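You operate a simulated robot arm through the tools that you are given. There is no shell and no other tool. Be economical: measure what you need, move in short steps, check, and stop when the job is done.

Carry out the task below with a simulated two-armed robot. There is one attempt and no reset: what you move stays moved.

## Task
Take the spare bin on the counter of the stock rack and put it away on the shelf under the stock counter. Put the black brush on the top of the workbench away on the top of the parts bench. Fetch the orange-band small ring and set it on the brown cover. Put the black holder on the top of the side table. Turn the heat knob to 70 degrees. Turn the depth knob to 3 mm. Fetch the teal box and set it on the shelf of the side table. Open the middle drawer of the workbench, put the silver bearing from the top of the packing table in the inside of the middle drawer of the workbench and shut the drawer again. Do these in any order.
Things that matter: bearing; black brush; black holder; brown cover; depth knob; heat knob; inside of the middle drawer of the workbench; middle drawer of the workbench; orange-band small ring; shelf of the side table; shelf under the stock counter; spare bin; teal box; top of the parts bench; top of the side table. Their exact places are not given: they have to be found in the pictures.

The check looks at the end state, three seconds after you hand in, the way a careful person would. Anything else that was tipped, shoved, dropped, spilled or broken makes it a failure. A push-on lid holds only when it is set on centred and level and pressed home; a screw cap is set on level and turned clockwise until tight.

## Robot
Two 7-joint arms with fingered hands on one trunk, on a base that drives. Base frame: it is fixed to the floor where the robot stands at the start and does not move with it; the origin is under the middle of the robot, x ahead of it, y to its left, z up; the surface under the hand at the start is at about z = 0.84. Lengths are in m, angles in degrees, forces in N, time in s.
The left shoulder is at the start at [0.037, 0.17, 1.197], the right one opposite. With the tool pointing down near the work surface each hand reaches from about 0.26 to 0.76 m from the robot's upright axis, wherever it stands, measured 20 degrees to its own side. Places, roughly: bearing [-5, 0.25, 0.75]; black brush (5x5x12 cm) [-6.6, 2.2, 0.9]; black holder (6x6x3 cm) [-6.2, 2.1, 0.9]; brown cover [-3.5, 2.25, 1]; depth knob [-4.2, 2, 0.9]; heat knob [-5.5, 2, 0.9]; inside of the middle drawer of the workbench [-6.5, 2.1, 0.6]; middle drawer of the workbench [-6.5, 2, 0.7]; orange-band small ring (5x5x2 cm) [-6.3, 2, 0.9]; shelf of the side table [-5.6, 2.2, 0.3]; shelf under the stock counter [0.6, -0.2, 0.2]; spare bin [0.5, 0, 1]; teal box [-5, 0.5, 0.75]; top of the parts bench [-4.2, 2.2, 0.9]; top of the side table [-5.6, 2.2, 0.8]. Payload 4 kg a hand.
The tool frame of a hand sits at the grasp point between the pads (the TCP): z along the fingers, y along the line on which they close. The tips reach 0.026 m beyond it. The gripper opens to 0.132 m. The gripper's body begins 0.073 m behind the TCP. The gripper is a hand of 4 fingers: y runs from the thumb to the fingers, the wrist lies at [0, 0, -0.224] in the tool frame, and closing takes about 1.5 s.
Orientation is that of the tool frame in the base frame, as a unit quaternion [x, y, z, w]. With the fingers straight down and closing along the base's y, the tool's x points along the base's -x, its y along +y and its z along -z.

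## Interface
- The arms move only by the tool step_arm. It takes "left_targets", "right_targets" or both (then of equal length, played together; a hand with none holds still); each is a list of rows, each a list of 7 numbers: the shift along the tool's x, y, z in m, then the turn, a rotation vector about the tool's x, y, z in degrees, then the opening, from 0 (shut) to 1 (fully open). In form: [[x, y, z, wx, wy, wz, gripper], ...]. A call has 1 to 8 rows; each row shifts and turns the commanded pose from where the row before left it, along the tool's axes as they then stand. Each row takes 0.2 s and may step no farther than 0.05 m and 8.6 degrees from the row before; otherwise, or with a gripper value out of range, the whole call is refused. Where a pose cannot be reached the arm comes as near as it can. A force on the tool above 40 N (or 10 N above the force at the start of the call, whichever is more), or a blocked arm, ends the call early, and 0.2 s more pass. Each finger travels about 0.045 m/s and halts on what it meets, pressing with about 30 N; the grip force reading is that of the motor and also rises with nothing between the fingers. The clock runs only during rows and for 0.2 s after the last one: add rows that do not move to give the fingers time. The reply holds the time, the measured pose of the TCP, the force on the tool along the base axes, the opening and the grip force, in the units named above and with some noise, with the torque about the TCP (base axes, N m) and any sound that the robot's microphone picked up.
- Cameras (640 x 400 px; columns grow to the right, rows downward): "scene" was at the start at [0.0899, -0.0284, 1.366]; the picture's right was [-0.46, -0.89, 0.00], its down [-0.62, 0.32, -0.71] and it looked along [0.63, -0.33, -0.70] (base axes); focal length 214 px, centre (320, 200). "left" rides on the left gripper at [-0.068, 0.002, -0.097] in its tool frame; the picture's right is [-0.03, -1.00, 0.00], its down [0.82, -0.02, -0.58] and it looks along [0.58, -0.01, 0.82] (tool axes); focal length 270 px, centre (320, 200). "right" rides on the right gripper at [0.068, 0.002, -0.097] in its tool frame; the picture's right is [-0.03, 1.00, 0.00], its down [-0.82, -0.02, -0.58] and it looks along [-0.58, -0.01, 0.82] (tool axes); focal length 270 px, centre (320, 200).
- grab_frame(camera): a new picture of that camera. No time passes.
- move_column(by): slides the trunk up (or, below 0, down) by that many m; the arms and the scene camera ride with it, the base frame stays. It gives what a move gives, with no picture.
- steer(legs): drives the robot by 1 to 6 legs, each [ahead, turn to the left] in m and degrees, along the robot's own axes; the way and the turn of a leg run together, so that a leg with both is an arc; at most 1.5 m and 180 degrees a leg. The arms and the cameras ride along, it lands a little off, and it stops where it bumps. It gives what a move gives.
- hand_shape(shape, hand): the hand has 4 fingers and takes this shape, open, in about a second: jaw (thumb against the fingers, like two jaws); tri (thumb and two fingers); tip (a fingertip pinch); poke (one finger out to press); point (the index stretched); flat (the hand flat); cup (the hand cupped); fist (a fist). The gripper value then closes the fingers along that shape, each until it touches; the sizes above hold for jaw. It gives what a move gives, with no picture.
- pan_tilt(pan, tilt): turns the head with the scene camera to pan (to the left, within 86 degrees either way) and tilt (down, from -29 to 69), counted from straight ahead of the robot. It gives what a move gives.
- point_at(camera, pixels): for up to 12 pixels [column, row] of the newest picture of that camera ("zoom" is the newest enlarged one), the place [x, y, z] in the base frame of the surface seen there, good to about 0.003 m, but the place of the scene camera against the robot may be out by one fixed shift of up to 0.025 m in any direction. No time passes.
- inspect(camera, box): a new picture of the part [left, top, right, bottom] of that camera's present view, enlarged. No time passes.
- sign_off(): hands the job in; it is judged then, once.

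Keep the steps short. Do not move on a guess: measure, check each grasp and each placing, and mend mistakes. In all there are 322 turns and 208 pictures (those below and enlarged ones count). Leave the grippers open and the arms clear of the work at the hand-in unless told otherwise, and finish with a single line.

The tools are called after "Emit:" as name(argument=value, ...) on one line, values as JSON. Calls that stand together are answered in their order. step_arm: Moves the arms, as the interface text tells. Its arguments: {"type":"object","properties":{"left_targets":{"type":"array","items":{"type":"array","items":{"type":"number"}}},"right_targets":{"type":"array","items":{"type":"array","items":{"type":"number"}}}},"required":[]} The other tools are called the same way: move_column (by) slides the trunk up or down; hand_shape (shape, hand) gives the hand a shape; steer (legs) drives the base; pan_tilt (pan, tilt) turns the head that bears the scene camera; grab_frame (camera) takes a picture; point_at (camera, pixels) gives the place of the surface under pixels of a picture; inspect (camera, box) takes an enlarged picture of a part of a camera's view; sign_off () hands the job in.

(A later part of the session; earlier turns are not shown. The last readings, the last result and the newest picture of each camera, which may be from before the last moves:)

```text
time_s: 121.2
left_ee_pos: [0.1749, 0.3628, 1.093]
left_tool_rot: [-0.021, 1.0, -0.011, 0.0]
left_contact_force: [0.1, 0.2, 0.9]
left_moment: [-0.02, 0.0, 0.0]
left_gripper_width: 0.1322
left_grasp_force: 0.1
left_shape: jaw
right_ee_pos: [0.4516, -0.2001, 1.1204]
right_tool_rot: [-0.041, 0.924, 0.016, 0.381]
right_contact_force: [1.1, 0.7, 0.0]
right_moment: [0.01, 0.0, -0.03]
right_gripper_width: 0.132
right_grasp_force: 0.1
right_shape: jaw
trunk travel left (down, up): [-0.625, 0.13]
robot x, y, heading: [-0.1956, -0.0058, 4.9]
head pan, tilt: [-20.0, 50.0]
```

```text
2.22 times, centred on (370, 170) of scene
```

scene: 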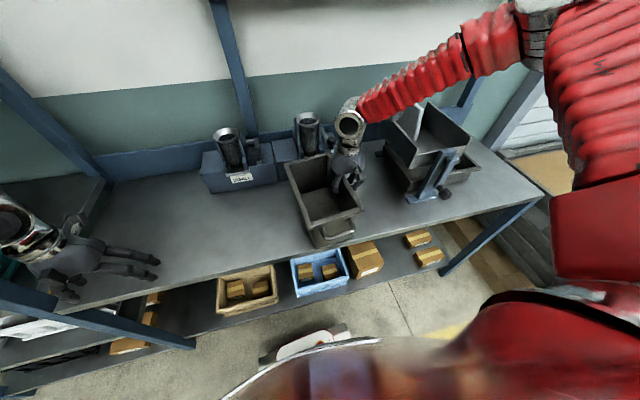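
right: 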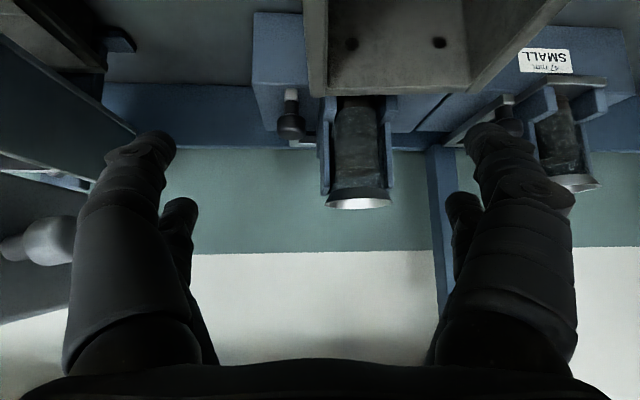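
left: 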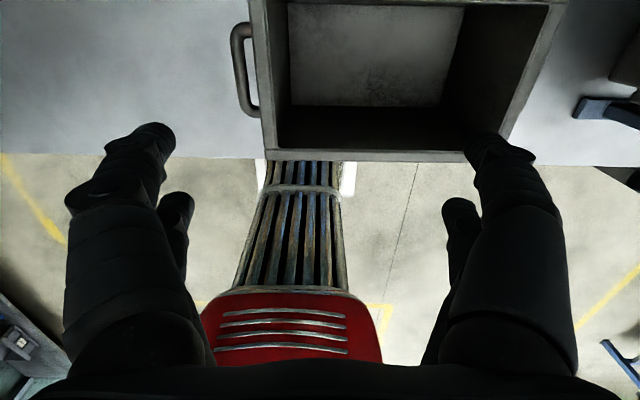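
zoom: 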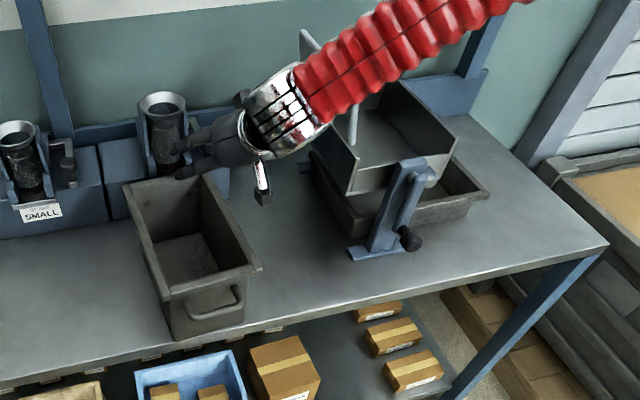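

The hand camera hangs below the pitched hand and would foul the front rim. Turning the hand 180° about its fingers would put that camera on top. First I'll measure where the forearm lies now.

Emit:
point_at(camera="zoom", pixels=[[285, 105], [330, 80], [400, 40], [470, 10], [260, 195], [210, 150]])

Emit:
step_arm(right_targets=[[0, 0, -0.04, 0, 0, 8.5, 1], [0, 0, -0.02, 0, 0, 8.5, 1], [0, 0, 0, 0, 0, 8.5, 1], [0, 0, 0, 0, 0, 8.5, 1], [0, 0, 0, 0, 0, 8.5, 1], [0, 0, 0, 0, 0, 8.5, 1], [0, 0, 0, 0, 0, 8.5, 1], [0, 0, 0, 0, 0, 8.5, 1]])

Emit:
step_arm(right_targets=[[0, 0, 0, 0, 0, 8.5, 1], [0, 0, 0, 0, 0, 8.5, 1], [0, 0, 0, 0, 0, 8.5, 1], [0, 0, 0, 0, 0, 8.5, 1], [0, 0, 0, 0, 0, 8.5, 1], [0, 0, 0, 0, 0, 8.5, 1], [0, 0, 0, 0, 0, 8.5, 1], [0, 0, 0, 0, 0, 8.5, 1]])

```text
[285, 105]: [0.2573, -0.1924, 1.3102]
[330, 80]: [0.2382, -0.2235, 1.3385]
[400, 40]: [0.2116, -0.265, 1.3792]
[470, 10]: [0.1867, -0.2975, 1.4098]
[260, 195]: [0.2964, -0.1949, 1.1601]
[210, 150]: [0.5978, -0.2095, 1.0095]
```

```text
time_s: 123.0
left_ee_pos: [0.1732, 0.3624, 1.0933]
left_tool_rot: [-0.022, 1.0, -0.011, 0.001]
left_contact_force: [0.2, 0.2, 0.0]
left_moment: [0.0, -0.02, 0.01]
left_gripper_width: 0.1317
left_grasp_force: 0.1
left_shape: jaw
right_ee_pos: [0.4071, -0.2044, 1.1654]
right_tool_rot: [0.482, 0.788, 0.228, 0.308]
right_contact_force: [0.1, 0.4, -0.4]
right_moment: [-0.01, -0.01, -0.01]
right_gripper_width: 0.1322
right_grasp_force: 0.0
right_shape: jaw
trunk travel left (down, up): [-0.625, 0.13]
robot x, y, heading: [-0.1932, -0.0057, 5.3]
head pan, tilt: [-20.0, 50.0]
```

```text
time_s: 124.8
left_ee_pos: [0.1733, 0.3612, 1.0938]
left_tool_rot: [-0.022, 1.0, -0.012, 0.001]
left_contact_force: [-0.1, 0.3, 0.8]
left_moment: [0.01, 0.01, 0.0]
left_gripper_width: 0.1321
left_grasp_force: 0.0
left_shape: jaw
right_ee_pos: [0.4085, -0.206, 1.1641]
right_tool_rot: [0.84, 0.384, 0.361, 0.128]
right_contact_force: [0.7, 1.0, 0.0]
right_moment: [-0.02, 0.0, 0.01]
right_gripper_width: 0.1318
right_grasp_force: 0.0
right_shape: jaw
trunk travel left (down, up): [-0.625, 0.13]
robot x, y, heading: [-0.1933, -0.0107, 5.4]
head pan, tilt: [-20.0, 50.0]
```

It is turning freely, and in this pose the forearm will clear the counter edge. I'll finish the last 44°.

Emit:
step_arm(right_targets=[[0, 0, 0, 0, 0, 8.5, 1], [0, 0, 0, 0, 0, 8.5, 1], [0, 0, 0, 0, 0, 8.5, 1], [0, 0, 0, 0, 0, 8.5, 1], [0, 0, 0, 0, 0, 8.5, 1], [0, 0, 0, 0, 0, 1.5, 1], [0, 0, 0, 0, 0, 0, 1]])

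Emit:
grab_frame(camera="right")

Emit:
inspect(camera="scene", box=[250, 80, 490, 260])

```text
time_s: 126.3
left_ee_pos: [0.1725, 0.362, 1.0935]
left_tool_rot: [-0.021, 1.0, -0.011, 0.001]
left_contact_force: [0.1, 0.1, -0.5]
left_moment: [0.0, -0.01, -0.02]
left_gripper_width: 0.1318
left_grasp_force: 0.1
left_shape: jaw
right_ee_pos: [0.4174, -0.2303, 1.1937]
right_tool_rot: [0.924, 0.043, 0.379, -0.018]
right_contact_force: [0.3, -0.1, 0.1]
right_moment: [0.01, 0.01, -0.02]
right_gripper_width: 0.132
right_grasp_force: 0.1
right_shape: jaw
right hand out of reach, approached as far as the arm can: row 4, 5, 6
trunk travel left (down, up): [-0.625, 0.13]
robot x, y, heading: [-0.1952, -0.008, 5.1]
head pan, tilt: [-20.0, 50.0]
```

```text
163 pictures are left
```

right: 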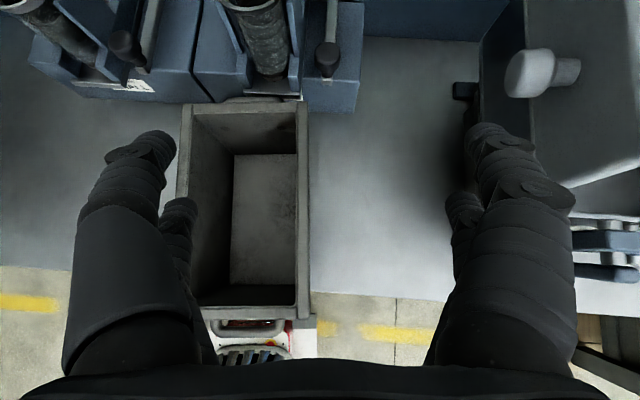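

```text
2.22 times, centred on (370, 170) of scene
```

zoom: 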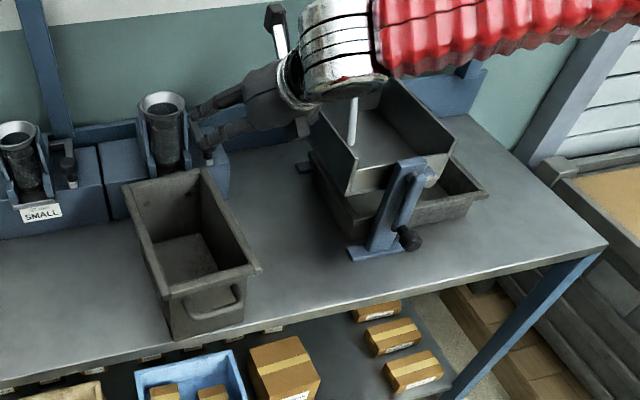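

The camera is now on top, but the arm is near a limit. I'll check where the forearm lies.

Emit:
point_at(camera="zoom", pixels=[[330, 40], [400, 40], [480, 30], [560, 20], [620, 10], [255, 90]])

Emit:
grab_frame(camera="scene")

```text
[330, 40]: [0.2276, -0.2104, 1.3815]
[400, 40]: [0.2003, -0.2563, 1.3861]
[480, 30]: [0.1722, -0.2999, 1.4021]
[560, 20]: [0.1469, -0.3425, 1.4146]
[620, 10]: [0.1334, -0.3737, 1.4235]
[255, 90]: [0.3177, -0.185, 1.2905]
```

```text
161 pictures are left
```

scene: 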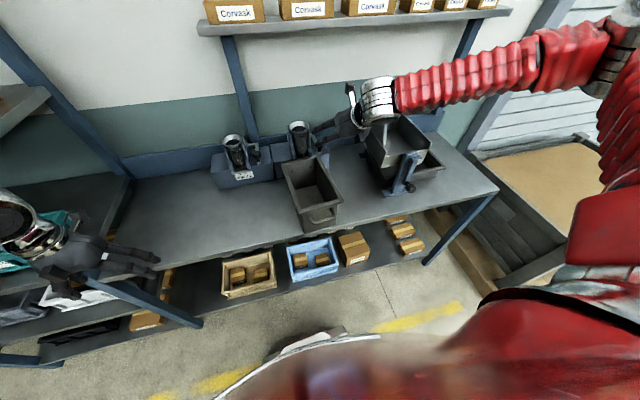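

The forearm lies low and back, which suits the shelf. I'll move to the wall in two stages.

Emit:
step_arm(right_targets=[[-0.0152, -0.0142, 0.0405, 0, 0, 0, 1], [-0.0152, -0.0142, 0.0405, 0, 0, 0, 1], [0, 0, 0, 0, 0, 0, 1]])

Emit:
grab_frame(camera="right")

```text
time_s: 127.2
left_ee_pos: [0.1737, 0.3631, 1.0945]
left_tool_rot: [-0.022, 1.0, -0.011, 0.001]
left_contact_force: [-0.3, -0.4, 0.7]
left_moment: [-0.03, 0.02, -0.02]
left_gripper_width: 0.1321
left_grasp_force: 0.1
left_shape: jaw
right_ee_pos: [0.4676, -0.2324, 1.1731]
right_tool_rot: [0.925, 0.046, 0.377, -0.017]
right_contact_force: [0.4, 0.5, -0.2]
right_moment: [-0.01, 0.01, 0.01]
right_gripper_width: 0.132
right_grasp_force: 0.1
right_shape: jaw
right hand out of reach, approached as far as the arm can: row 1, 2
trunk travel left (down, up): [-0.625, 0.13]
robot x, y, heading: [-0.1907, -0.0059, 5.2]
head pan, tilt: [-20.0, 50.0]
```

```text
160 pictures are left
```

right: 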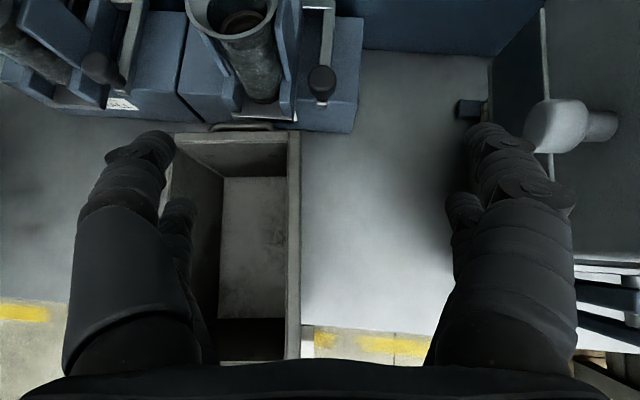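

That roll sits at a joint limit. The left hand's camera is naturally on top when pitched forward, so I'll use the left hand on the +y wall instead. I'll unwind the right hand and pitch the left at the same time.

Emit:
step_arm(right_targets=[[0, 0, -0.02, 0, 0, -8.5, 1], [0, 0, -0.02, 0, 0, -8.5, 1], [0, 0, -0.02, 0, 0, -8.5, 1], [0, 0, -0.02, 0, 0, -8.5, 1], [0, 0, 0, 0, 0, -8.5, 1], [0, 0, 0, 0, 0, -8.5, 1], [0, 0, 0, 0, 0, -8.5, 1], [0, 0, 0, 0, 0, -8.5, 1]], left_targets=[[0, 0, -0.02, 0, -7.5, 0, 1], [0, 0, -0.02, 0, -7.5, 0, 1], [0, 0, -0.02, 0, -7.5, 0, 1], [0, 0, 0, 0, -7.5, 0, 1], [0, 0, 0, 0, -7.5, 0, 1], [0, 0, 0, 0, -7.5, 0, 1], [0, 0, 0, 0, 0, 0, 1], [0, 0, 0, 0, 0, 0, 1]])

Emit:
step_arm(right_targets=[[0, 0, 0, 0, 0, -8.5, 1], [0, 0, 0, 0, 0, -8.5, 1], [0, 0, 0, 0, 0, -8.5, 1], [0, 0, 0, 0, 0, -8.5, 1], [0, 0, 0, 0, 0, -8.5, 1], [0, 0, 0, 0, 0, -8.5, 1], [0, 0, 0, 0, 0, -8.5, 1], [0, 0, 0, 0, 0, -8.5, 1]])

Emit:
step_arm(right_targets=[[0, 0, 0, 0, 0, -8.5, 1], [0, 0, 0, 0, 0, -8.5, 1], [0, 0, 0, 0, 0, -8.5, 1], [0, 0, 0, 0, 0, -8.5, 1], [0, 0, 0, 0, 0, -3, 1], [0, -0.03, 0, 0, 7.5, 0, 1], [0, -0.03, 0, 0, 7.5, 0, 1], [0, -0.03, 0, 0, 7.5, 0, 1]])

```text
time_s: 128.9
left_ee_pos: [0.1787, 0.3719, 1.1471]
left_tool_rot: [-0.024, 0.923, -0.002, 0.384]
left_contact_force: [0.1, 1.0, 0.1]
left_moment: [0.01, 0.01, -0.01]
left_gripper_width: 0.1322
left_grasp_force: 0.1
left_shape: jaw
left hand out of reach, approached as far as the arm can: row 5, 6
right_ee_pos: [0.4124, -0.2371, 1.231]
right_tool_rot: [0.741, 0.552, 0.326, 0.201]
right_contact_force: [0.6, 0.5, -0.1]
right_moment: [0.01, -0.02, 0.01]
right_gripper_width: 0.1323
right_grasp_force: 0.1
right_shape: jaw
trunk travel left (down, up): [-0.625, 0.13]
robot x, y, heading: [-0.1952, -0.0055, 5.5]
head pan, tilt: [-20.0, 50.0]
```

```text
time_s: 130.8
left_ee_pos: [0.179, 0.374, 1.148]
left_tool_rot: [-0.025, 0.923, -0.003, 0.384]
left_contact_force: [0.0, 1.0, -0.4]
left_moment: [-0.01, 0.0, 0.0]
left_gripper_width: 0.1319
left_grasp_force: 0.2
left_shape: jaw
right_ee_pos: [0.411, -0.2373, 1.2297]
right_tool_rot: [0.306, 0.872, 0.158, 0.349]
right_contact_force: [-0.9, 0.0, 0.3]
right_moment: [0.02, 0.01, 0.03]
right_gripper_width: 0.1318
right_grasp_force: 0.0
right_shape: jaw
trunk travel left (down, up): [-0.625, 0.13]
robot x, y, heading: [-0.1976, -0.007, 5.6]
head pan, tilt: [-20.0, 50.0]
```

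```text
time_s: 132.6
left_ee_pos: [0.1789, 0.3717, 1.1469]
left_tool_rot: [-0.025, 0.923, -0.001, 0.384]
left_contact_force: [-0.8, 0.0, 0.0]
left_moment: [0.02, 0.03, 0.01]
left_gripper_width: 0.1321
left_grasp_force: 0.1
left_shape: jaw
right_ee_pos: [0.413, -0.3284, 1.2223]
right_tool_rot: [0.007, 0.98, 0.043, 0.194]
right_contact_force: [-0.4, 0.8, -0.6]
right_moment: [0.0, -0.04, -0.02]
right_gripper_width: 0.1318
right_grasp_force: 0.0
right_shape: jaw
trunk travel left (down, up): [-0.625, 0.13]
robot x, y, heading: [-0.1938, -0.0077, 5.2]
head pan, tilt: [-20.0, 50.0]
```

Next the right hand finishes straightening and tucks back while the left hand moves above the bin's +y wall.

Emit:
step_arm(right_targets=[[0, -0.02, 0, 0, 7.5, 0, 1], [0, -0.02, 0, 0, 7.5, 0, 1], [0, -0.02, 0, 0, 7.5, 0, 1], [0.02, 0, 0, 0, 0, 0, 1], [0.02, 0, 0, 0, 0, 0, 1], [0.02, 0, 0, 0, 0, 0, 1], [0.02, 0, 0, 0, 0, 0, 1], [0.02, 0, 0, 0, 0, 0, 1]], left_targets=[[-0.0144, -0.0373, 0.0176, 0, 0, 0, 1], [-0.0144, -0.0373, 0.0176, 0, 0, 0, 1], [-0.0144, -0.0373, 0.0176, 0, 0, 0, 1], [-0.0144, -0.0373, 0.0176, 0, 0, 0, 1], [-0.0144, -0.0373, 0.0176, 0, 0, 0, 1], [-0.0144, -0.0373, 0.0176, 0, 0, 0, 1], [-0.0144, -0.0373, 0.0176, 0, 0, 0, 1], [-0.0144, -0.0373, 0.0176, 0, 0, -2.5, 1]])

Emit:
step_arm(left_targets=[[-0.0144, -0.0373, 0.0176, 0, 0, 0, 1], [-0.0144, -0.0373, 0.0176, 0, 0, 0, 1], [-0.0144, -0.0373, 0.0176, 0, 0, 0, 1], [-0.0144, -0.0373, 0.0176, 0, 0, 0, 1]])

Emit:
grab_frame(camera="left")

Emit:
grab_frame(camera="scene")

```text
time_s: 134.3
left_ee_pos: [0.3746, 0.0783, 1.1357]
left_tool_rot: [-0.044, 0.922, -0.01, 0.384]
left_contact_force: [0.2, 0.6, -0.2]
left_moment: [-0.02, -0.01, 0.04]
left_gripper_width: 0.132
left_grasp_force: 0.0
left_shape: jaw
right_ee_pos: [0.3125, -0.3898, 1.2171]
right_tool_rot: [-0.002, 0.999, 0.044, -0.001]
right_contact_force: [-0.2, -0.5, -0.7]
right_moment: [-0.02, 0.0, -0.02]
right_gripper_width: 0.1318
right_grasp_force: 0.1
right_shape: jaw
trunk travel left (down, up): [-0.625, 0.13]
robot x, y, heading: [-0.1945, -0.0056, 5.3]
head pan, tilt: [-20.0, 50.0]
```

```text
time_s: 135.3
left_ee_pos: [0.476, -0.0595, 1.1339]
left_tool_rot: [-0.045, 0.923, -0.01, 0.383]
left_contact_force: [-0.1, -0.3, -0.6]
left_moment: [0.04, 0.0, 0.03]
left_gripper_width: 0.1321
left_grasp_force: 0.1
left_shape: jaw
right_ee_pos: [0.3141, -0.389, 1.2169]
right_tool_rot: [-0.002, 0.999, 0.042, -0.002]
right_contact_force: [0.1, -0.2, 0.2]
right_moment: [0.04, 0.01, 0.0]
right_gripper_width: 0.132
right_grasp_force: 0.2
right_shape: jaw
trunk travel left (down, up): [-0.625, 0.13]
robot x, y, heading: [-0.1941, -0.0066, 5.5]
head pan, tilt: [-20.0, 50.0]
```

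```text
159 pictures are left
```

left: 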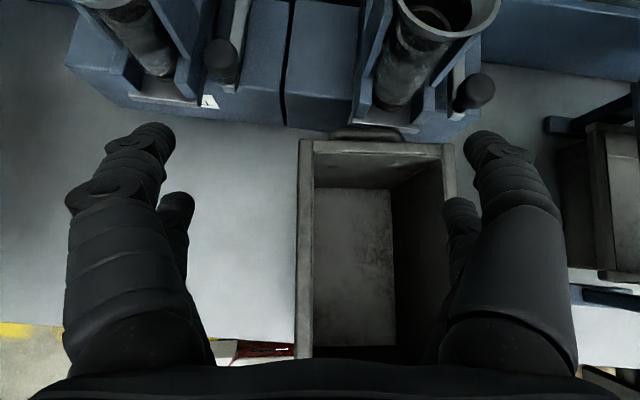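

```text
158 pictures are left
```

scene: 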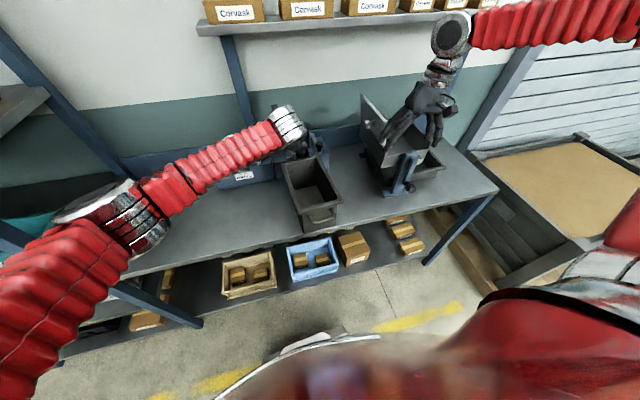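

The left hand is over the bin. I'll measure the +y wall's rim, at columns 298–313, with the left camera.

Emit:
point_at(camera="left", pixels=[[299, 200], [312, 200], [298, 300], [311, 300], [305, 145], [310, 142], [450, 150], [304, 340]])

Emit:
point_at(camera="scene", pixels=[[275, 125], [230, 155], [170, 190], [150, 210], [110, 200]])

```text
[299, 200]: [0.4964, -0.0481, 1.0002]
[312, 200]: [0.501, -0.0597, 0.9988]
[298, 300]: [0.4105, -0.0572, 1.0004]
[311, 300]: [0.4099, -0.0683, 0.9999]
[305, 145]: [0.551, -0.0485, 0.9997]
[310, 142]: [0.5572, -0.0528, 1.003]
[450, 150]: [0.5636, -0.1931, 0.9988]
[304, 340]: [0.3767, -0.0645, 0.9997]
```

```text
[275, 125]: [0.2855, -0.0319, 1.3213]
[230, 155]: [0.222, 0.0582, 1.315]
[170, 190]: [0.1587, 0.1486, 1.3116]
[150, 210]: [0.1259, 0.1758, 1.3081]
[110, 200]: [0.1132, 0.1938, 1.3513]
```

Next I'll go down over the wall to z≈0.967.

Emit:
step_arm(left_targets=[[0.0338, 0.0007, 0.0253, 0, 0, 0, 1], [0.0338, 0.0007, 0.0253, 0, 0, 0, 1], [0.0338, 0, 0.0253, 0, 0, 0, 1], [0.0338, 0, 0.0253, 0, 0, 0, 1], [0, 0, 0, 0, 0, 0, 1]])

Emit:
grab_frame(camera="left")

```text
time_s: 136.6
left_ee_pos: [0.4506, -0.0701, 0.9685]
left_tool_rot: [-0.044, 0.922, -0.011, 0.384]
left_contact_force: [-0.4, 0.5, -0.1]
left_moment: [0.0, -0.01, 0.05]
left_gripper_width: 0.1324
left_grasp_force: 0.0
left_shape: jaw
right_ee_pos: [0.312, -0.3874, 1.2177]
right_tool_rot: [-0.002, 0.999, 0.043, -0.002]
right_contact_force: [-0.1, -0.7, -0.4]
right_moment: [0.0, 0.0, 0.01]
right_gripper_width: 0.1319
right_grasp_force: 0.0
right_shape: jaw
trunk travel left (down, up): [-0.625, 0.13]
robot x, y, heading: [-0.1954, -0.0061, 5.4]
head pan, tilt: [-20.0, 50.0]
```

```text
157 pictures are left
```

left: 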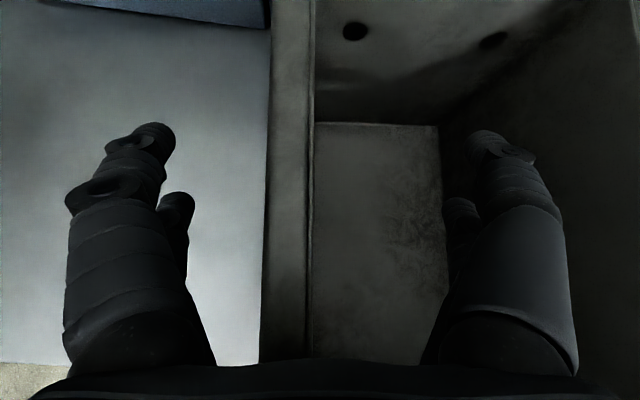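

The wall is 1 cm to the left of centre. I'll shift and close.

Emit:
step_arm(left_targets=[[0, 0.0105, 0, 0, 0, 0, 1], [0, 0, 0, 0, 0, 0, 0], [0, 0, 0, 0, 0, 0, 0], [0, 0, 0, 0, 0, 0, 0], [0, 0, 0, 0, 0, 0, 0], [0, 0, 0, 0, 0, 0, 0], [0, 0, 0, 0, 0, 0, 0], [0, 0, 0, 0, 0, 0, 0]])

Emit:
step_arm(left_targets=[[0, 0, 0, 0, 0, 0, 0], [-0.007, 0, -0.007, 0, 0, 0, 0], [-0.014, 0, -0.014, 0, 0, 0, 0], [-0.014, 0, -0.014, 0, 0, 0, 0], [-0.014, 0, -0.014, 0, 0, 0, 0], [-0.014, 0, -0.014, 0, 0, 0, 0], [0, 0, 0, 0, 0, 0, 0]])

Emit:
inspect(camera="scene", box=[230, 80, 470, 260])

```text
time_s: 138.3
left_ee_pos: [0.4494, -0.0613, 0.9686]
left_tool_rot: [-0.044, 0.923, -0.012, 0.383]
left_contact_force: [0.7, 0.4, -0.2]
left_moment: [0.05, -0.03, 0.02]
left_gripper_width: 0.0094
left_grasp_force: 16.6
left_shape: jaw
right_ee_pos: [0.3142, -0.387, 1.2176]
right_tool_rot: [-0.002, 0.999, 0.043, -0.002]
right_contact_force: [0.3, 0.3, 0.0]
right_moment: [-0.03, 0.02, 0.0]
right_gripper_width: 0.1319
right_grasp_force: 0.0
right_shape: jaw
trunk travel left (down, up): [-0.625, 0.13]
robot x, y, heading: [-0.1954, -0.0078, 5.2]
head pan, tilt: [-20.0, 50.0]
```

```text
time_s: 139.9
left_ee_pos: [0.4511, -0.055, 1.0533]
left_tool_rot: [-0.045, 0.923, -0.01, 0.382]
left_contact_force: [1.0, 0.4, -14.5]
left_moment: [0.92, -0.07, 0.02]
left_gripper_width: 0.0075
left_grasp_force: 30.1
left_shape: jaw
right_ee_pos: [0.3138, -0.3871, 1.2174]
right_tool_rot: [-0.002, 0.999, 0.043, -0.002]
right_contact_force: [0.1, 0.7, -0.5]
right_moment: [0.01, 0.0, -0.01]
right_gripper_width: 0.1318
right_grasp_force: 0.0
right_shape: jaw
trunk travel left (down, up): [-0.625, 0.13]
robot x, y, heading: [-0.1962, -0.0086, 5.4]
head pan, tilt: [-20.0, 50.0]
```

```text
2.22 times, centred on (350, 170) of scene
```

zoom: 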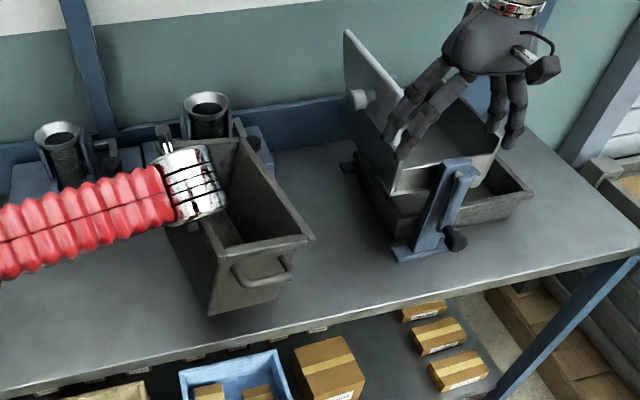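

The bin is held well with the forearm low and back. I'll back out on a curve to line up with the gap, then tuck the right hand.

Emit:
steer(legs=[[-0.4, 8], [-0.4, 12], [-0.3, 0], [-0.25, -13], [-0.2, -12.4]])

Emit:
step_arm(right_targets=[[0.04, 0, 0.01, 0, 0, 0, 1], [0.04, 0, 0.01, 0, 0, 0, 1], [0.04, 0, 0.01, 0, 0, 0, 1], [0.04, 0, 0, 0, 0, 0, 1]])

```text
time_s: 148.9
left_ee_pos: [-1.0297, -0.5499, 1.0538]
left_tool_rot: [-0.004, 0.924, -0.028, 0.382]
left_contact_force: [-1.0, 0.6, -14.8]
left_moment: [0.87, -0.07, -0.08]
left_gripper_width: 0.0075
left_grasp_force: 29.7
left_shape: jaw
right_ee_pos: [-1.1948, -0.868, 1.2171]
right_tool_rot: [0.042, 0.998, 0.041, -0.001]
right_contact_force: [0.6, 1.0, 0.4]
right_moment: [-0.04, -0.01, 0.01]
right_gripper_width: 0.1317
right_grasp_force: 0.1
right_shape: jaw
trunk travel left (down, up): [-0.625, 0.13]
robot x, y, heading: [-1.6692, -0.444, 0.0]
head pan, tilt: [-20.0, 50.0]
```

```text
time_s: 149.9
left_ee_pos: [-1.0304, -0.5517, 1.0554]
left_tool_rot: [-0.002, 0.923, -0.027, 0.383]
left_contact_force: [0.7, 1.0, -14.5]
left_moment: [1.05, -0.15, 0.01]
left_gripper_width: 0.0077
left_grasp_force: 30.3
left_shape: jaw
right_ee_pos: [-1.357, -0.854, 1.1893]
right_tool_rot: [0.043, 0.998, 0.041, 0.001]
right_contact_force: [-1.1, -0.4, -0.6]
right_moment: [-0.02, 0.01, -0.02]
right_gripper_width: 0.132
right_grasp_force: 0.0
right_shape: jaw
trunk travel left (down, up): [-0.625, 0.13]
robot x, y, heading: [-1.6708, -0.4421, 0.1]
head pan, tilt: [-20.0, 50.0]
```

Everything is as planned. I'll lower the trunk, then drive part way and look.

Emit:
move_column(by=-0.4)

Emit:
move_column(by=-0.22)

Emit:
step_arm(left_targets=[[0.0177, 0, 0.0177, 0, 0, 0, 0], [0.0177, 0, 0.0177, 0, 0, 0, 0], [0.0177, 0, 0.0177, 0, 0, 0, 0]])

Emit:
steer(legs=[[0.9, 0]])

Emit:
pan_tilt(pan=-8, tilt=35)

Emit:
grab_frame(camera="scene")

```text
time_s: 153.8
left_ee_pos: [-1.0324, -0.5523, 0.6553]
left_tool_rot: [-0.003, 0.923, -0.026, 0.383]
left_contact_force: [-0.1, 0.6, -13.4]
left_moment: [0.85, -0.1, 0.0]
left_gripper_width: 0.0075
left_grasp_force: 29.6
left_shape: jaw
right_ee_pos: [-1.3569, -0.8553, 0.7885]
right_tool_rot: [0.042, 0.998, 0.042, 0.0]
right_contact_force: [0.0, 0.7, 0.5]
right_moment: [0.03, -0.01, -0.01]
right_gripper_width: 0.132
right_grasp_force: 0.0
right_shape: jaw
trunk travel left (down, up): [-0.225, 0.53]
robot x, y, heading: [-1.6694, -0.4414, 0.2]
head pan, tilt: [-20.0, 50.0]
```

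```text
time_s: 156.1
left_ee_pos: [-1.0312, -0.5533, 0.4363]
left_tool_rot: [-0.004, 0.924, -0.026, 0.382]
left_contact_force: [-0.8, 0.0, -14.3]
left_moment: [0.88, -0.08, -0.02]
left_gripper_width: 0.0075
left_grasp_force: 29.7
left_shape: jaw
right_ee_pos: [-1.3566, -0.8561, 0.533]
right_tool_rot: [0.046, 0.994, 0.039, -0.095]
right_contact_force: [0.1, 0.5, -0.8]
right_moment: [0.02, 0.03, 0.01]
right_gripper_width: 0.132
right_grasp_force: 0.1
right_shape: jaw
trunk travel left (down, up): [-0.005, 0.75]
robot x, y, heading: [-1.669, -0.4422, 0.1]
head pan, tilt: [-20.0, 50.0]
```

```text
time_s: 156.9
left_ee_pos: [-1.031, -0.5562, 0.3609]
left_tool_rot: [-0.004, 0.924, -0.026, 0.382]
left_contact_force: [0.5, 0.7, -13.5]
left_moment: [0.81, -0.1, 0.0]
left_gripper_width: 0.0074
left_grasp_force: 29.9
left_shape: jaw
right_ee_pos: [-1.3557, -0.8563, 0.5322]
right_tool_rot: [0.046, 0.994, 0.039, -0.096]
right_contact_force: [0.5, 0.3, -0.6]
right_moment: [0.0, -0.01, -0.01]
right_gripper_width: 0.1317
right_grasp_force: 0.0
right_shape: jaw
trunk travel left (down, up): [-0.005, 0.75]
robot x, y, heading: [-1.671, -0.4445, -0.0]
head pan, tilt: [-20.0, 50.0]
```

```text
time_s: 161.8
left_ee_pos: [-0.1159, -0.5415, 0.3616]
left_tool_rot: [-0.01, 0.924, -0.023, 0.381]
left_contact_force: [0.0, -0.5, -14.2]
left_moment: [0.88, -0.12, 0.04]
left_gripper_width: 0.0072
left_grasp_force: 30.1
left_shape: jaw
right_ee_pos: [-0.437, -0.845, 0.5318]
right_tool_rot: [0.04, 0.994, 0.039, -0.096]
right_contact_force: [0.1, 1.1, 0.2]
right_moment: [-0.04, -0.03, -0.02]
right_gripper_width: 0.132
right_grasp_force: 0.1
right_shape: jaw
trunk travel left (down, up): [-0.005, 0.75]
robot x, y, heading: [-0.7546, -0.4367, 0.6]
head pan, tilt: [-20.0, 50.0]
```

```text
time_s: 162.5
left_ee_pos: [-0.1165, -0.5417, 0.3621]
left_tool_rot: [-0.009, 0.924, -0.024, 0.383]
left_contact_force: [0.4, 0.2, -14.3]
left_moment: [0.86, -0.07, 0.02]
left_gripper_width: 0.0075
left_grasp_force: 30.2
left_shape: jaw
right_ee_pos: [-0.4367, -0.8449, 0.5331]
right_tool_rot: [0.04, 0.994, 0.038, -0.096]
right_contact_force: [0.2, 0.0, -0.4]
right_moment: [0.03, 0.0, 0.0]
right_gripper_width: 0.1322
right_grasp_force: 0.1
right_shape: jaw
trunk travel left (down, up): [-0.005, 0.75]
robot x, y, heading: [-0.7581, -0.4377, 0.7]
head pan, tilt: [-8.0, 35.0]
```

```text
155 pictures are left
```

scene: 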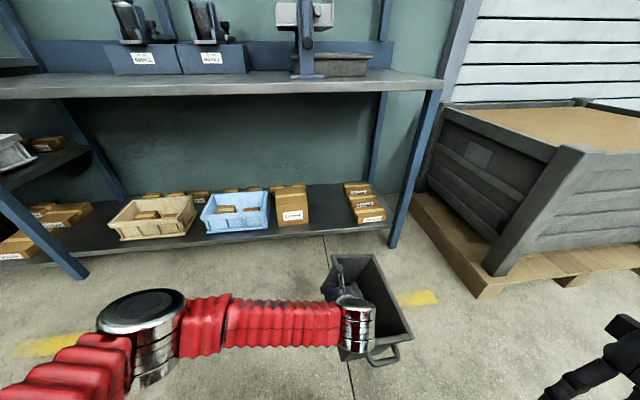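

I have a clear view. I'll measure the carton edges, the bin corners and the pallet from this viewpoint.

Emit:
point_at(camera="scene", pixels=[[309, 219], [307, 195], [355, 221], [346, 190], [303, 187], [331, 257], [371, 256], [410, 335], [480, 297], [490, 270], [336, 190], [345, 232]])

Emit:
inspect(camera="scene", box=[240, 150, 460, 370])

```text
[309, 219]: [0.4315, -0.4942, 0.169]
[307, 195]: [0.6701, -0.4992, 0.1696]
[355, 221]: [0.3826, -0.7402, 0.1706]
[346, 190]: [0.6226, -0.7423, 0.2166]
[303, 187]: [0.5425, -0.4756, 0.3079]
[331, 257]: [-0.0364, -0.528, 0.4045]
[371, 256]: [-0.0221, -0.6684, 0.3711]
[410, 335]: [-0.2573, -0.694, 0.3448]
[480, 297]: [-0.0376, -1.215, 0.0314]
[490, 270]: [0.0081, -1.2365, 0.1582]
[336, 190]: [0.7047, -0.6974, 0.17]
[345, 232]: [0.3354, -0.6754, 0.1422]
```

```text
1.82 times, centred on (350, 260) of scene
```

zoom: 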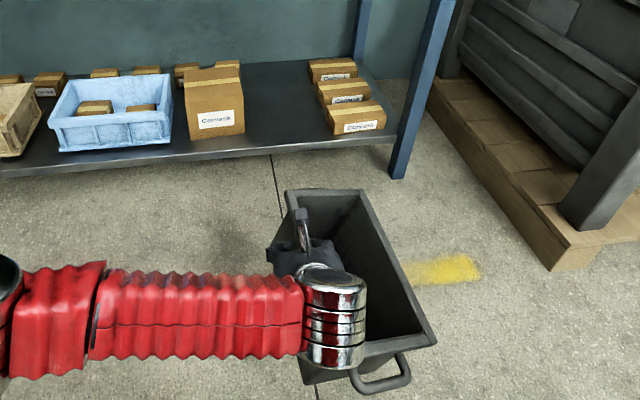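

The gap centre is at y≈−0.617, and the bin is lined up with 3 cm of clearance above the shelf. I'll drive in to just before the shelf and verify.

Emit:
steer(legs=[[0.3, -0.9]])

Emit:
pan_tilt(pan=-8, tilt=45)

Emit:
inspect(camera="scene", box=[160, 80, 480, 330])

```text
time_s: 164.6
left_ee_pos: [0.18, -0.5463, 0.3599]
left_tool_rot: [-0.003, 0.924, -0.026, 0.382]
left_contact_force: [-0.6, -0.6, -13.9]
left_moment: [0.89, -0.06, -0.03]
left_gripper_width: 0.0074
left_grasp_force: 29.7
left_shape: jaw
right_ee_pos: [-0.1432, -0.8458, 0.533]
right_tool_rot: [0.044, 0.994, 0.039, -0.097]
right_contact_force: [-0.2, 0.4, 0.7]
right_moment: [-0.02, -0.02, 0.0]
right_gripper_width: 0.1317
right_grasp_force: 0.0
right_shape: jaw
trunk travel left (down, up): [-0.005, 0.75]
robot x, y, heading: [-0.4583, -0.4322, 0.3]
head pan, tilt: [-8.0, 35.0]
```

```text
time_s: 165.3
left_ee_pos: [0.1787, -0.5466, 0.3618]
left_tool_rot: [-0.003, 0.924, -0.025, 0.382]
left_contact_force: [-0.7, -0.1, -14.1]
left_moment: [0.88, -0.09, -0.02]
left_gripper_width: 0.0077
left_grasp_force: 30.1
left_shape: jaw
right_ee_pos: [-0.1448, -0.847, 0.5328]
right_tool_rot: [0.045, 0.994, 0.039, -0.095]
right_contact_force: [-0.8, -0.7, -0.3]
right_moment: [-0.01, 0.0, 0.02]
right_gripper_width: 0.132
right_grasp_force: 0.2
right_shape: jaw
trunk travel left (down, up): [-0.005, 0.75]
robot x, y, heading: [-0.4616, -0.4379, 0.4]
head pan, tilt: [-8.0, 45.0]
```

```text
1.60 times, centred on (320, 205) of scene
```

zoom: 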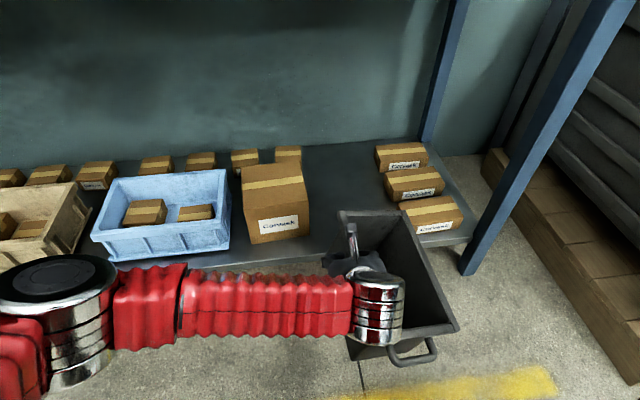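

The bin is well inside the gap's width. I'll drive in the remaining 0.365 m.

Emit:
steer(legs=[[0.365, -0.3]])

Emit:
grab_frame(camera="scene")

Emit:
grab_frame(camera="left")

```text
time_s: 167.7
left_ee_pos: [0.5439, -0.5501, 0.3615]
left_tool_rot: [-0.001, 0.924, -0.026, 0.382]
left_contact_force: [-0.7, 1.2, -14.2]
left_moment: [0.82, -0.1, -0.02]
left_gripper_width: 0.0078
left_grasp_force: 30.2
left_shape: jaw
right_ee_pos: [0.2173, -0.8493, 0.533]
right_tool_rot: [0.05, 0.993, 0.04, -0.095]
right_contact_force: [-0.1, 0.1, -0.2]
right_moment: [-0.07, 0.05, 0.02]
right_gripper_width: 0.1318
right_grasp_force: 0.1
right_shape: jaw
trunk travel left (down, up): [-0.005, 0.75]
robot x, y, heading: [-0.092, -0.4359, -0.3]
head pan, tilt: [-8.0, 45.0]
```

```text
152 pictures are left
```

scene: 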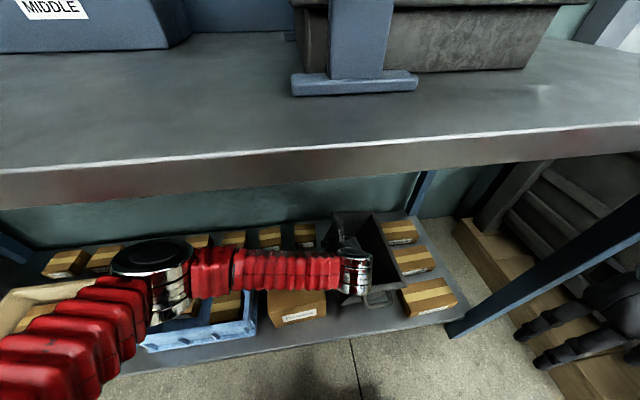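

```text
151 pictures are left
```

left: 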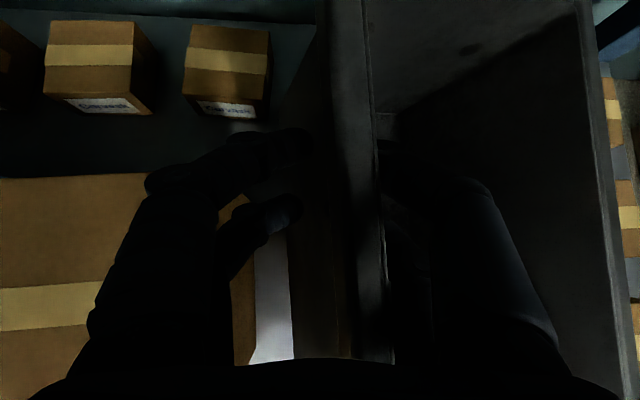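

The bin sits in the gap between the tall carton and the small ones. I'll lower it gently until it sits level.

Emit:
step_arm(left_targets=[[0.0106, 0, 0.0106, 0, 0, 0, 0], [0.0106, 0, 0.0106, 0, 0, 0, 0], [0.0106, 0, 0.0106, 0, 0, 0, 0], [0.0085, 0, 0.0085, 0, 0, 0, 0]])

Emit:
grab_frame(camera="left")

```text
time_s: 168.7
left_ee_pos: [0.544, -0.5552, 0.3058]
left_tool_rot: [-0.001, 0.923, -0.027, 0.383]
left_contact_force: [2.8, 1.0, -5.6]
left_moment: [-0.06, 0.42, 0.08]
left_gripper_width: 0.007
left_grasp_force: 30.0
left_shape: jaw
right_ee_pos: [0.2183, -0.8475, 0.5346]
right_tool_rot: [0.049, 0.994, 0.038, -0.094]
right_contact_force: [0.2, -0.4, 0.7]
right_moment: [-0.03, 0.01, 0.02]
right_gripper_width: 0.1318
right_grasp_force: 0.0
right_shape: jaw
trunk travel left (down, up): [-0.005, 0.75]
robot x, y, heading: [-0.0899, -0.4332, -0.2]
head pan, tilt: [-8.0, 45.0]
```

```text
150 pictures are left
```

left: 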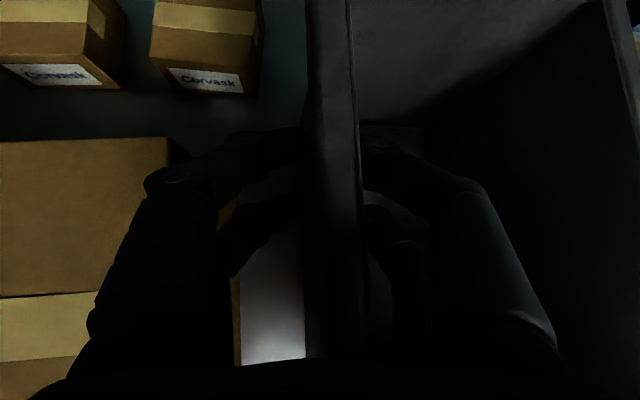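

The bin is partly supported. I'll lower about 1.5 cm more.

Emit:
step_arm(left_targets=[[0.0071, 0, 0.0071, 0, 0, 0, 0], [0.0053, 0, 0.0053, 0, 0, 0, 0], [0, 0, 0, 0, 0, 0, 0]])

```text
time_s: 169.4
left_ee_pos: [0.5423, -0.5548, 0.289]
left_tool_rot: [-0.001, 0.923, -0.027, 0.383]
left_contact_force: [2.1, 2.8, -0.1]
left_moment: [-0.24, 0.24, 0.2]
left_gripper_width: 0.0075
left_grasp_force: 29.7
left_shape: jaw
right_ee_pos: [0.2164, -0.8473, 0.5344]
right_tool_rot: [0.049, 0.994, 0.039, -0.094]
right_contact_force: [0.9, 0.4, 0.9]
right_moment: [-0.03, 0.0, -0.02]
right_gripper_width: 0.1319
right_grasp_force: 0.1
right_shape: jaw
trunk travel left (down, up): [-0.005, 0.75]
robot x, y, heading: [-0.094, -0.4362, 0.1]
head pan, tilt: [-8.0, 45.0]
```

The shelf now carries the bin fully. I'll open partially and look.

Emit:
step_arm(left_targets=[[0, 0, 0, 0, 0, 0, 0.2], [0, 0, 0, 0, 0, 0, 0.35], [0, 0, 0, 0, 0, 0, 0.4], [0, 0, 0, 0, 0, 0, 0.4], [0, 0, 0, 0, 0, 0, 0.4]])

Emit:
step_arm(left_targets=[[-0.014, 0, -0.021, 0, 0, 0, 0.4], [-0.014, 0, -0.021, 0, 0, 0, 0.4], [-0.01, 0, -0.03, 0, 0, 0, 0.4], [0, 0, -0.03, 0, 0, 0, 0.4], [0, 0, -0.03, 0, 0, 0, 0.4]])

Emit:
grab_frame(camera="left")

```text
time_s: 170.7
left_ee_pos: [0.5425, -0.5555, 0.2889]
left_tool_rot: [0.0, 0.924, -0.028, 0.382]
left_contact_force: [0.2, 0.4, 0.2]
left_moment: [0.02, -0.01, 0.01]
left_gripper_width: 0.0526
left_grasp_force: 0.1
left_shape: jaw
right_ee_pos: [0.2173, -0.849, 0.5341]
right_tool_rot: [0.049, 0.994, 0.04, -0.094]
right_contact_force: [-1.1, 0.4, 0.0]
right_moment: [-0.02, 0.01, -0.01]
right_gripper_width: 0.1321
right_grasp_force: 0.0
right_shape: jaw
trunk travel left (down, up): [-0.005, 0.75]
robot x, y, heading: [-0.0903, -0.4353, -0.4]
head pan, tilt: [-8.0, 45.0]
```

```text
time_s: 171.8
left_ee_pos: [0.477, -0.5477, 0.4088]
left_tool_rot: [0.0, 0.923, -0.027, 0.383]
left_contact_force: [0.2, 0.4, 0.2]
left_moment: [0.01, 0.03, -0.01]
left_gripper_width: 0.0526
left_grasp_force: 0.1
left_shape: jaw
right_ee_pos: [0.2176, -0.8492, 0.5336]
right_tool_rot: [0.049, 0.994, 0.04, -0.093]
right_contact_force: [-0.5, 0.3, -0.3]
right_moment: [0.02, -0.03, 0.0]
right_gripper_width: 0.1318
right_grasp_force: 0.1
right_shape: jaw
trunk travel left (down, up): [-0.005, 0.75]
robot x, y, heading: [-0.0895, -0.4333, -0.7]
head pan, tilt: [-8.0, 45.0]
```

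```text
149 pictures are left
```

left: 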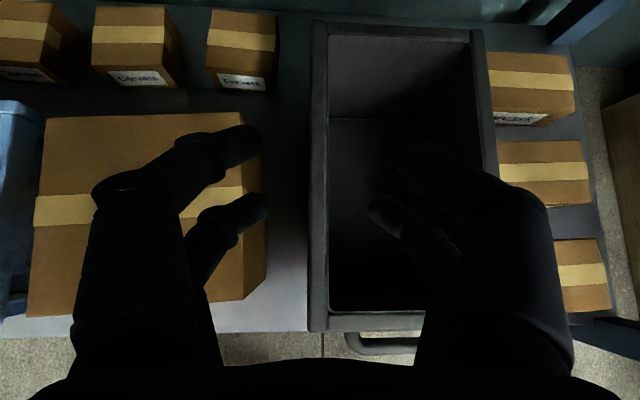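

Task 1 is placed: the bin stands level on the shelf, clear of its neighbours. I'll back out, raise the trunk, straighten the left hand and turn towards the other stations.

Emit:
steer(legs=[[-0.9, 0]])

Emit:
move_column(by=0.4)

Emit:
step_arm(left_targets=[[0, 0.02, 0, 0, 7.5, 0, 1], [0, 0.02, 0, 0, 7.5, 0, 1], [0, 0.02, 0, 0, 7.5, 0, 1], [0, 0.02, 0, 0, 7.5, 0, 1], [0.03, 0.02, -0.02, 0, 7.5, 0, 1], [0.03, 0.02, -0.03, 0, 7.5, 0, 1], [0.03, 0, -0.03, 0, 0, 0, 1], [0, 0, -0.03, 0, 0, 0, 1]], right_targets=[[0, 0, -0.03, 0, 0, 0, 1], [0, 0, -0.03, 0, 0, 0, 1], [0, 0, -0.03, 0, 0, 0, 1], [0, 0, -0.03, 0, 0, 0, 1], [0, 0, -0.03, 0, 0, 0, 1], [0, 0, -0.03, 0, 0, 0, 1], [0, 0, 0, 0, 0, 0, 1], [0, 0, 0, 0, 0, 0, 1]])

Emit:
steer(legs=[[0, 20], [0, 20], [0, 20], [0, 20], [0, 20]])

```text
time_s: 176.6
left_ee_pos: [-0.4181, -0.5444, 0.4092]
left_tool_rot: [0.001, 0.924, -0.028, 0.383]
left_contact_force: [0.1, -0.5, -0.3]
left_moment: [0.0, 0.01, 0.02]
left_gripper_width: 0.0525
left_grasp_force: 0.1
left_shape: jaw
right_ee_pos: [-0.6786, -0.8463, 0.5348]
right_tool_rot: [0.048, 0.994, 0.039, -0.094]
right_contact_force: [-0.1, -1.2, -0.6]
right_moment: [0.02, -0.01, 0.02]
right_gripper_width: 0.1318
right_grasp_force: 0.0
right_shape: jaw
trunk travel left (down, up): [-0.005, 0.75]
robot x, y, heading: [-0.9853, -0.4339, -0.2]
head pan, tilt: [-8.0, 45.0]
```

```text
time_s: 180.5
left_ee_pos: [-0.4194, -0.5444, 0.8102]
left_tool_rot: [-0.001, 0.923, -0.026, 0.383]
left_contact_force: [0.1, 0.2, -0.6]
left_moment: [-0.01, 0.0, 0.0]
left_gripper_width: 0.0527
left_grasp_force: 0.1
left_shape: jaw
right_ee_pos: [-0.6785, -0.8456, 0.9344]
right_tool_rot: [0.048, 0.994, 0.039, -0.095]
right_contact_force: [-0.1, 0.1, -0.1]
right_moment: [0.03, -0.02, -0.01]
right_gripper_width: 0.1319
right_grasp_force: 0.1
right_shape: jaw
trunk travel left (down, up): [-0.405, 0.35]
robot x, y, heading: [-0.9872, -0.4296, -0.1]
head pan, tilt: [-8.0, 45.0]
```

```text
time_s: 182.3
left_ee_pos: [-0.5142, -0.4194, 0.9017]
left_tool_rot: [0.011, 1.0, -0.025, 0.0]
left_contact_force: [0.4, 1.1, 0.7]
left_moment: [0.02, 0.0, 0.01]
left_gripper_width: 0.1323
left_grasp_force: 0.1
left_shape: jaw
right_ee_pos: [-0.6474, -0.8616, 1.1128]
right_tool_rot: [0.049, 0.994, 0.039, -0.094]
right_contact_force: [0.3, 0.6, -0.9]
right_moment: [-0.02, 0.01, 0.02]
right_gripper_width: 0.1319
right_grasp_force: 0.1
right_shape: jaw
trunk travel left (down, up): [-0.405, 0.35]
robot x, y, heading: [-0.9837, -0.43, -0.0]
head pan, tilt: [-8.0, 45.0]
```

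```text
time_s: 186.3
left_ee_pos: [-0.7527, -0.0145, 0.9022]
left_tool_rot: [-0.485, 0.874, -0.023, 0.013]
left_contact_force: [-0.4, 0.6, 0.2]
left_moment: [-0.02, -0.07, 0.01]
left_gripper_width: 0.1321
left_grasp_force: 0.0
left_shape: jaw
right_ee_pos: [-0.4423, -0.3537, 1.1137]
right_tool_rot: [-0.449, 0.888, -0.013, -0.1]
right_contact_force: [-0.1, -1.0, 0.2]
right_moment: [-0.04, -0.05, -0.03]
right_gripper_width: 0.132
right_grasp_force: 0.0
right_shape: jaw
trunk travel left (down, up): [-0.405, 0.35]
robot x, y, heading: [-0.9387, -0.4559, 61.2]
head pan, tilt: [-8.0, 45.0]
stopped in leg 3: the robot was blocked; the commanded pose is now the measured one
```

The turn stopped after about 60° again, so I'll continue in further calls.

Emit:
steer(legs=[[0, 20], [0, 20]])

Emit:
steer(legs=[[0, 20], [0, 20]])

Emit:
steer(legs=[[0, 20], [0, 18]])

Emit:
pan_tilt(pan=-30, tilt=20)

Emit:
grab_frame(camera="scene")

```text
time_s: 189.1
left_ee_pos: [-1.0815, -0.0034, 0.9007]
left_tool_rot: [0.758, -0.652, 0.016, -0.019]
left_contact_force: [0.5, 1.2, -0.3]
left_moment: [-0.03, 0.03, -0.03]
left_gripper_width: 0.1323
left_grasp_force: 0.0
left_shape: jaw
right_ee_pos: [-0.626, -0.0588, 1.1129]
right_tool_rot: [0.728, -0.678, 0.048, 0.091]
right_contact_force: [-0.8, 0.8, 0.3]
right_moment: [0.03, 0.01, -0.02]
right_gripper_width: 0.1319
right_grasp_force: 0.1
right_shape: jaw
trunk travel left (down, up): [-0.405, 0.35]
robot x, y, heading: [-0.9022, -0.4558, 101.7]
head pan, tilt: [-8.0, 45.0]
```

```text
time_s: 191.9
left_ee_pos: [-1.3299, -0.2249, 0.9023]
left_tool_rot: [0.934, -0.356, 0.009, -0.024]
left_contact_force: [-0.1, 0.0, -0.1]
left_moment: [-0.03, -0.01, -0.02]
left_gripper_width: 0.132
left_grasp_force: 0.1
left_shape: jaw
right_ee_pos: [-0.9427, 0.0245, 1.1131]
right_tool_rot: [0.915, -0.389, 0.076, 0.069]
right_contact_force: [0.9, 0.6, -0.4]
right_moment: [-0.03, -0.02, 0.03]
right_gripper_width: 0.1322
right_grasp_force: 0.1
right_shape: jaw
trunk travel left (down, up): [-0.405, 0.35]
robot x, y, heading: [-0.8757, -0.4229, 141.0]
head pan, tilt: [-8.0, 45.0]
```

```text
time_s: 194.5
left_ee_pos: [-1.3594, -0.5446, 0.9033]
left_tool_rot: [0.999, -0.033, 0.001, -0.026]
left_contact_force: [-0.1, -0.8, -0.6]
left_moment: [0.04, -0.01, 0.03]
left_gripper_width: 0.132
left_grasp_force: 0.1
left_shape: jaw
right_ee_pos: [-1.2064, -0.11, 1.1133]
right_tool_rot: [0.992, -0.071, 0.095, 0.041]
right_contact_force: [-0.5, 0.5, -0.5]
right_moment: [-0.01, -0.02, 0.02]
right_gripper_width: 0.132
right_grasp_force: 0.1
right_shape: jaw
trunk travel left (down, up): [-0.405, 0.35]
robot x, y, heading: [-0.8778, -0.3891, 178.6]
head pan, tilt: [-8.0, 45.0]
```

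```text
time_s: 195.4
left_ee_pos: [-1.3585, -0.5452, 0.9034]
left_tool_rot: [0.999, -0.033, 0.001, -0.026]
left_contact_force: [0.6, -0.6, -0.3]
left_moment: [0.02, -0.02, 0.01]
left_gripper_width: 0.1322
left_grasp_force: 0.0
left_shape: jaw
right_ee_pos: [-1.2043, -0.1102, 1.1143]
right_tool_rot: [0.992, -0.072, 0.094, 0.041]
right_contact_force: [-0.3, 0.4, 1.1]
right_moment: [0.03, 0.05, 0.02]
right_gripper_width: 0.132
right_grasp_force: 0.1
right_shape: jaw
trunk travel left (down, up): [-0.405, 0.35]
robot x, y, heading: [-0.8802, -0.3877, 178.5]
head pan, tilt: [-30.0, 20.0]
```

```text
148 pictures are left
```

scene: 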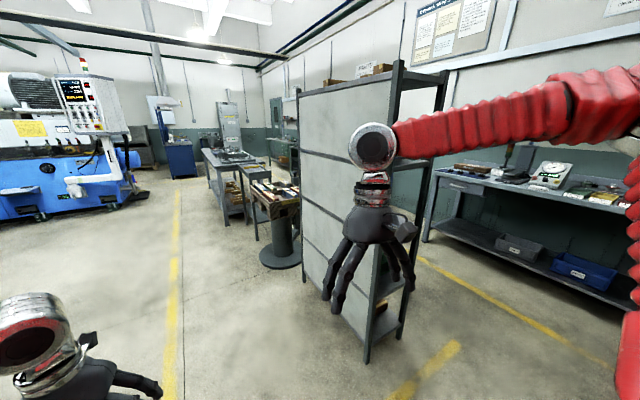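

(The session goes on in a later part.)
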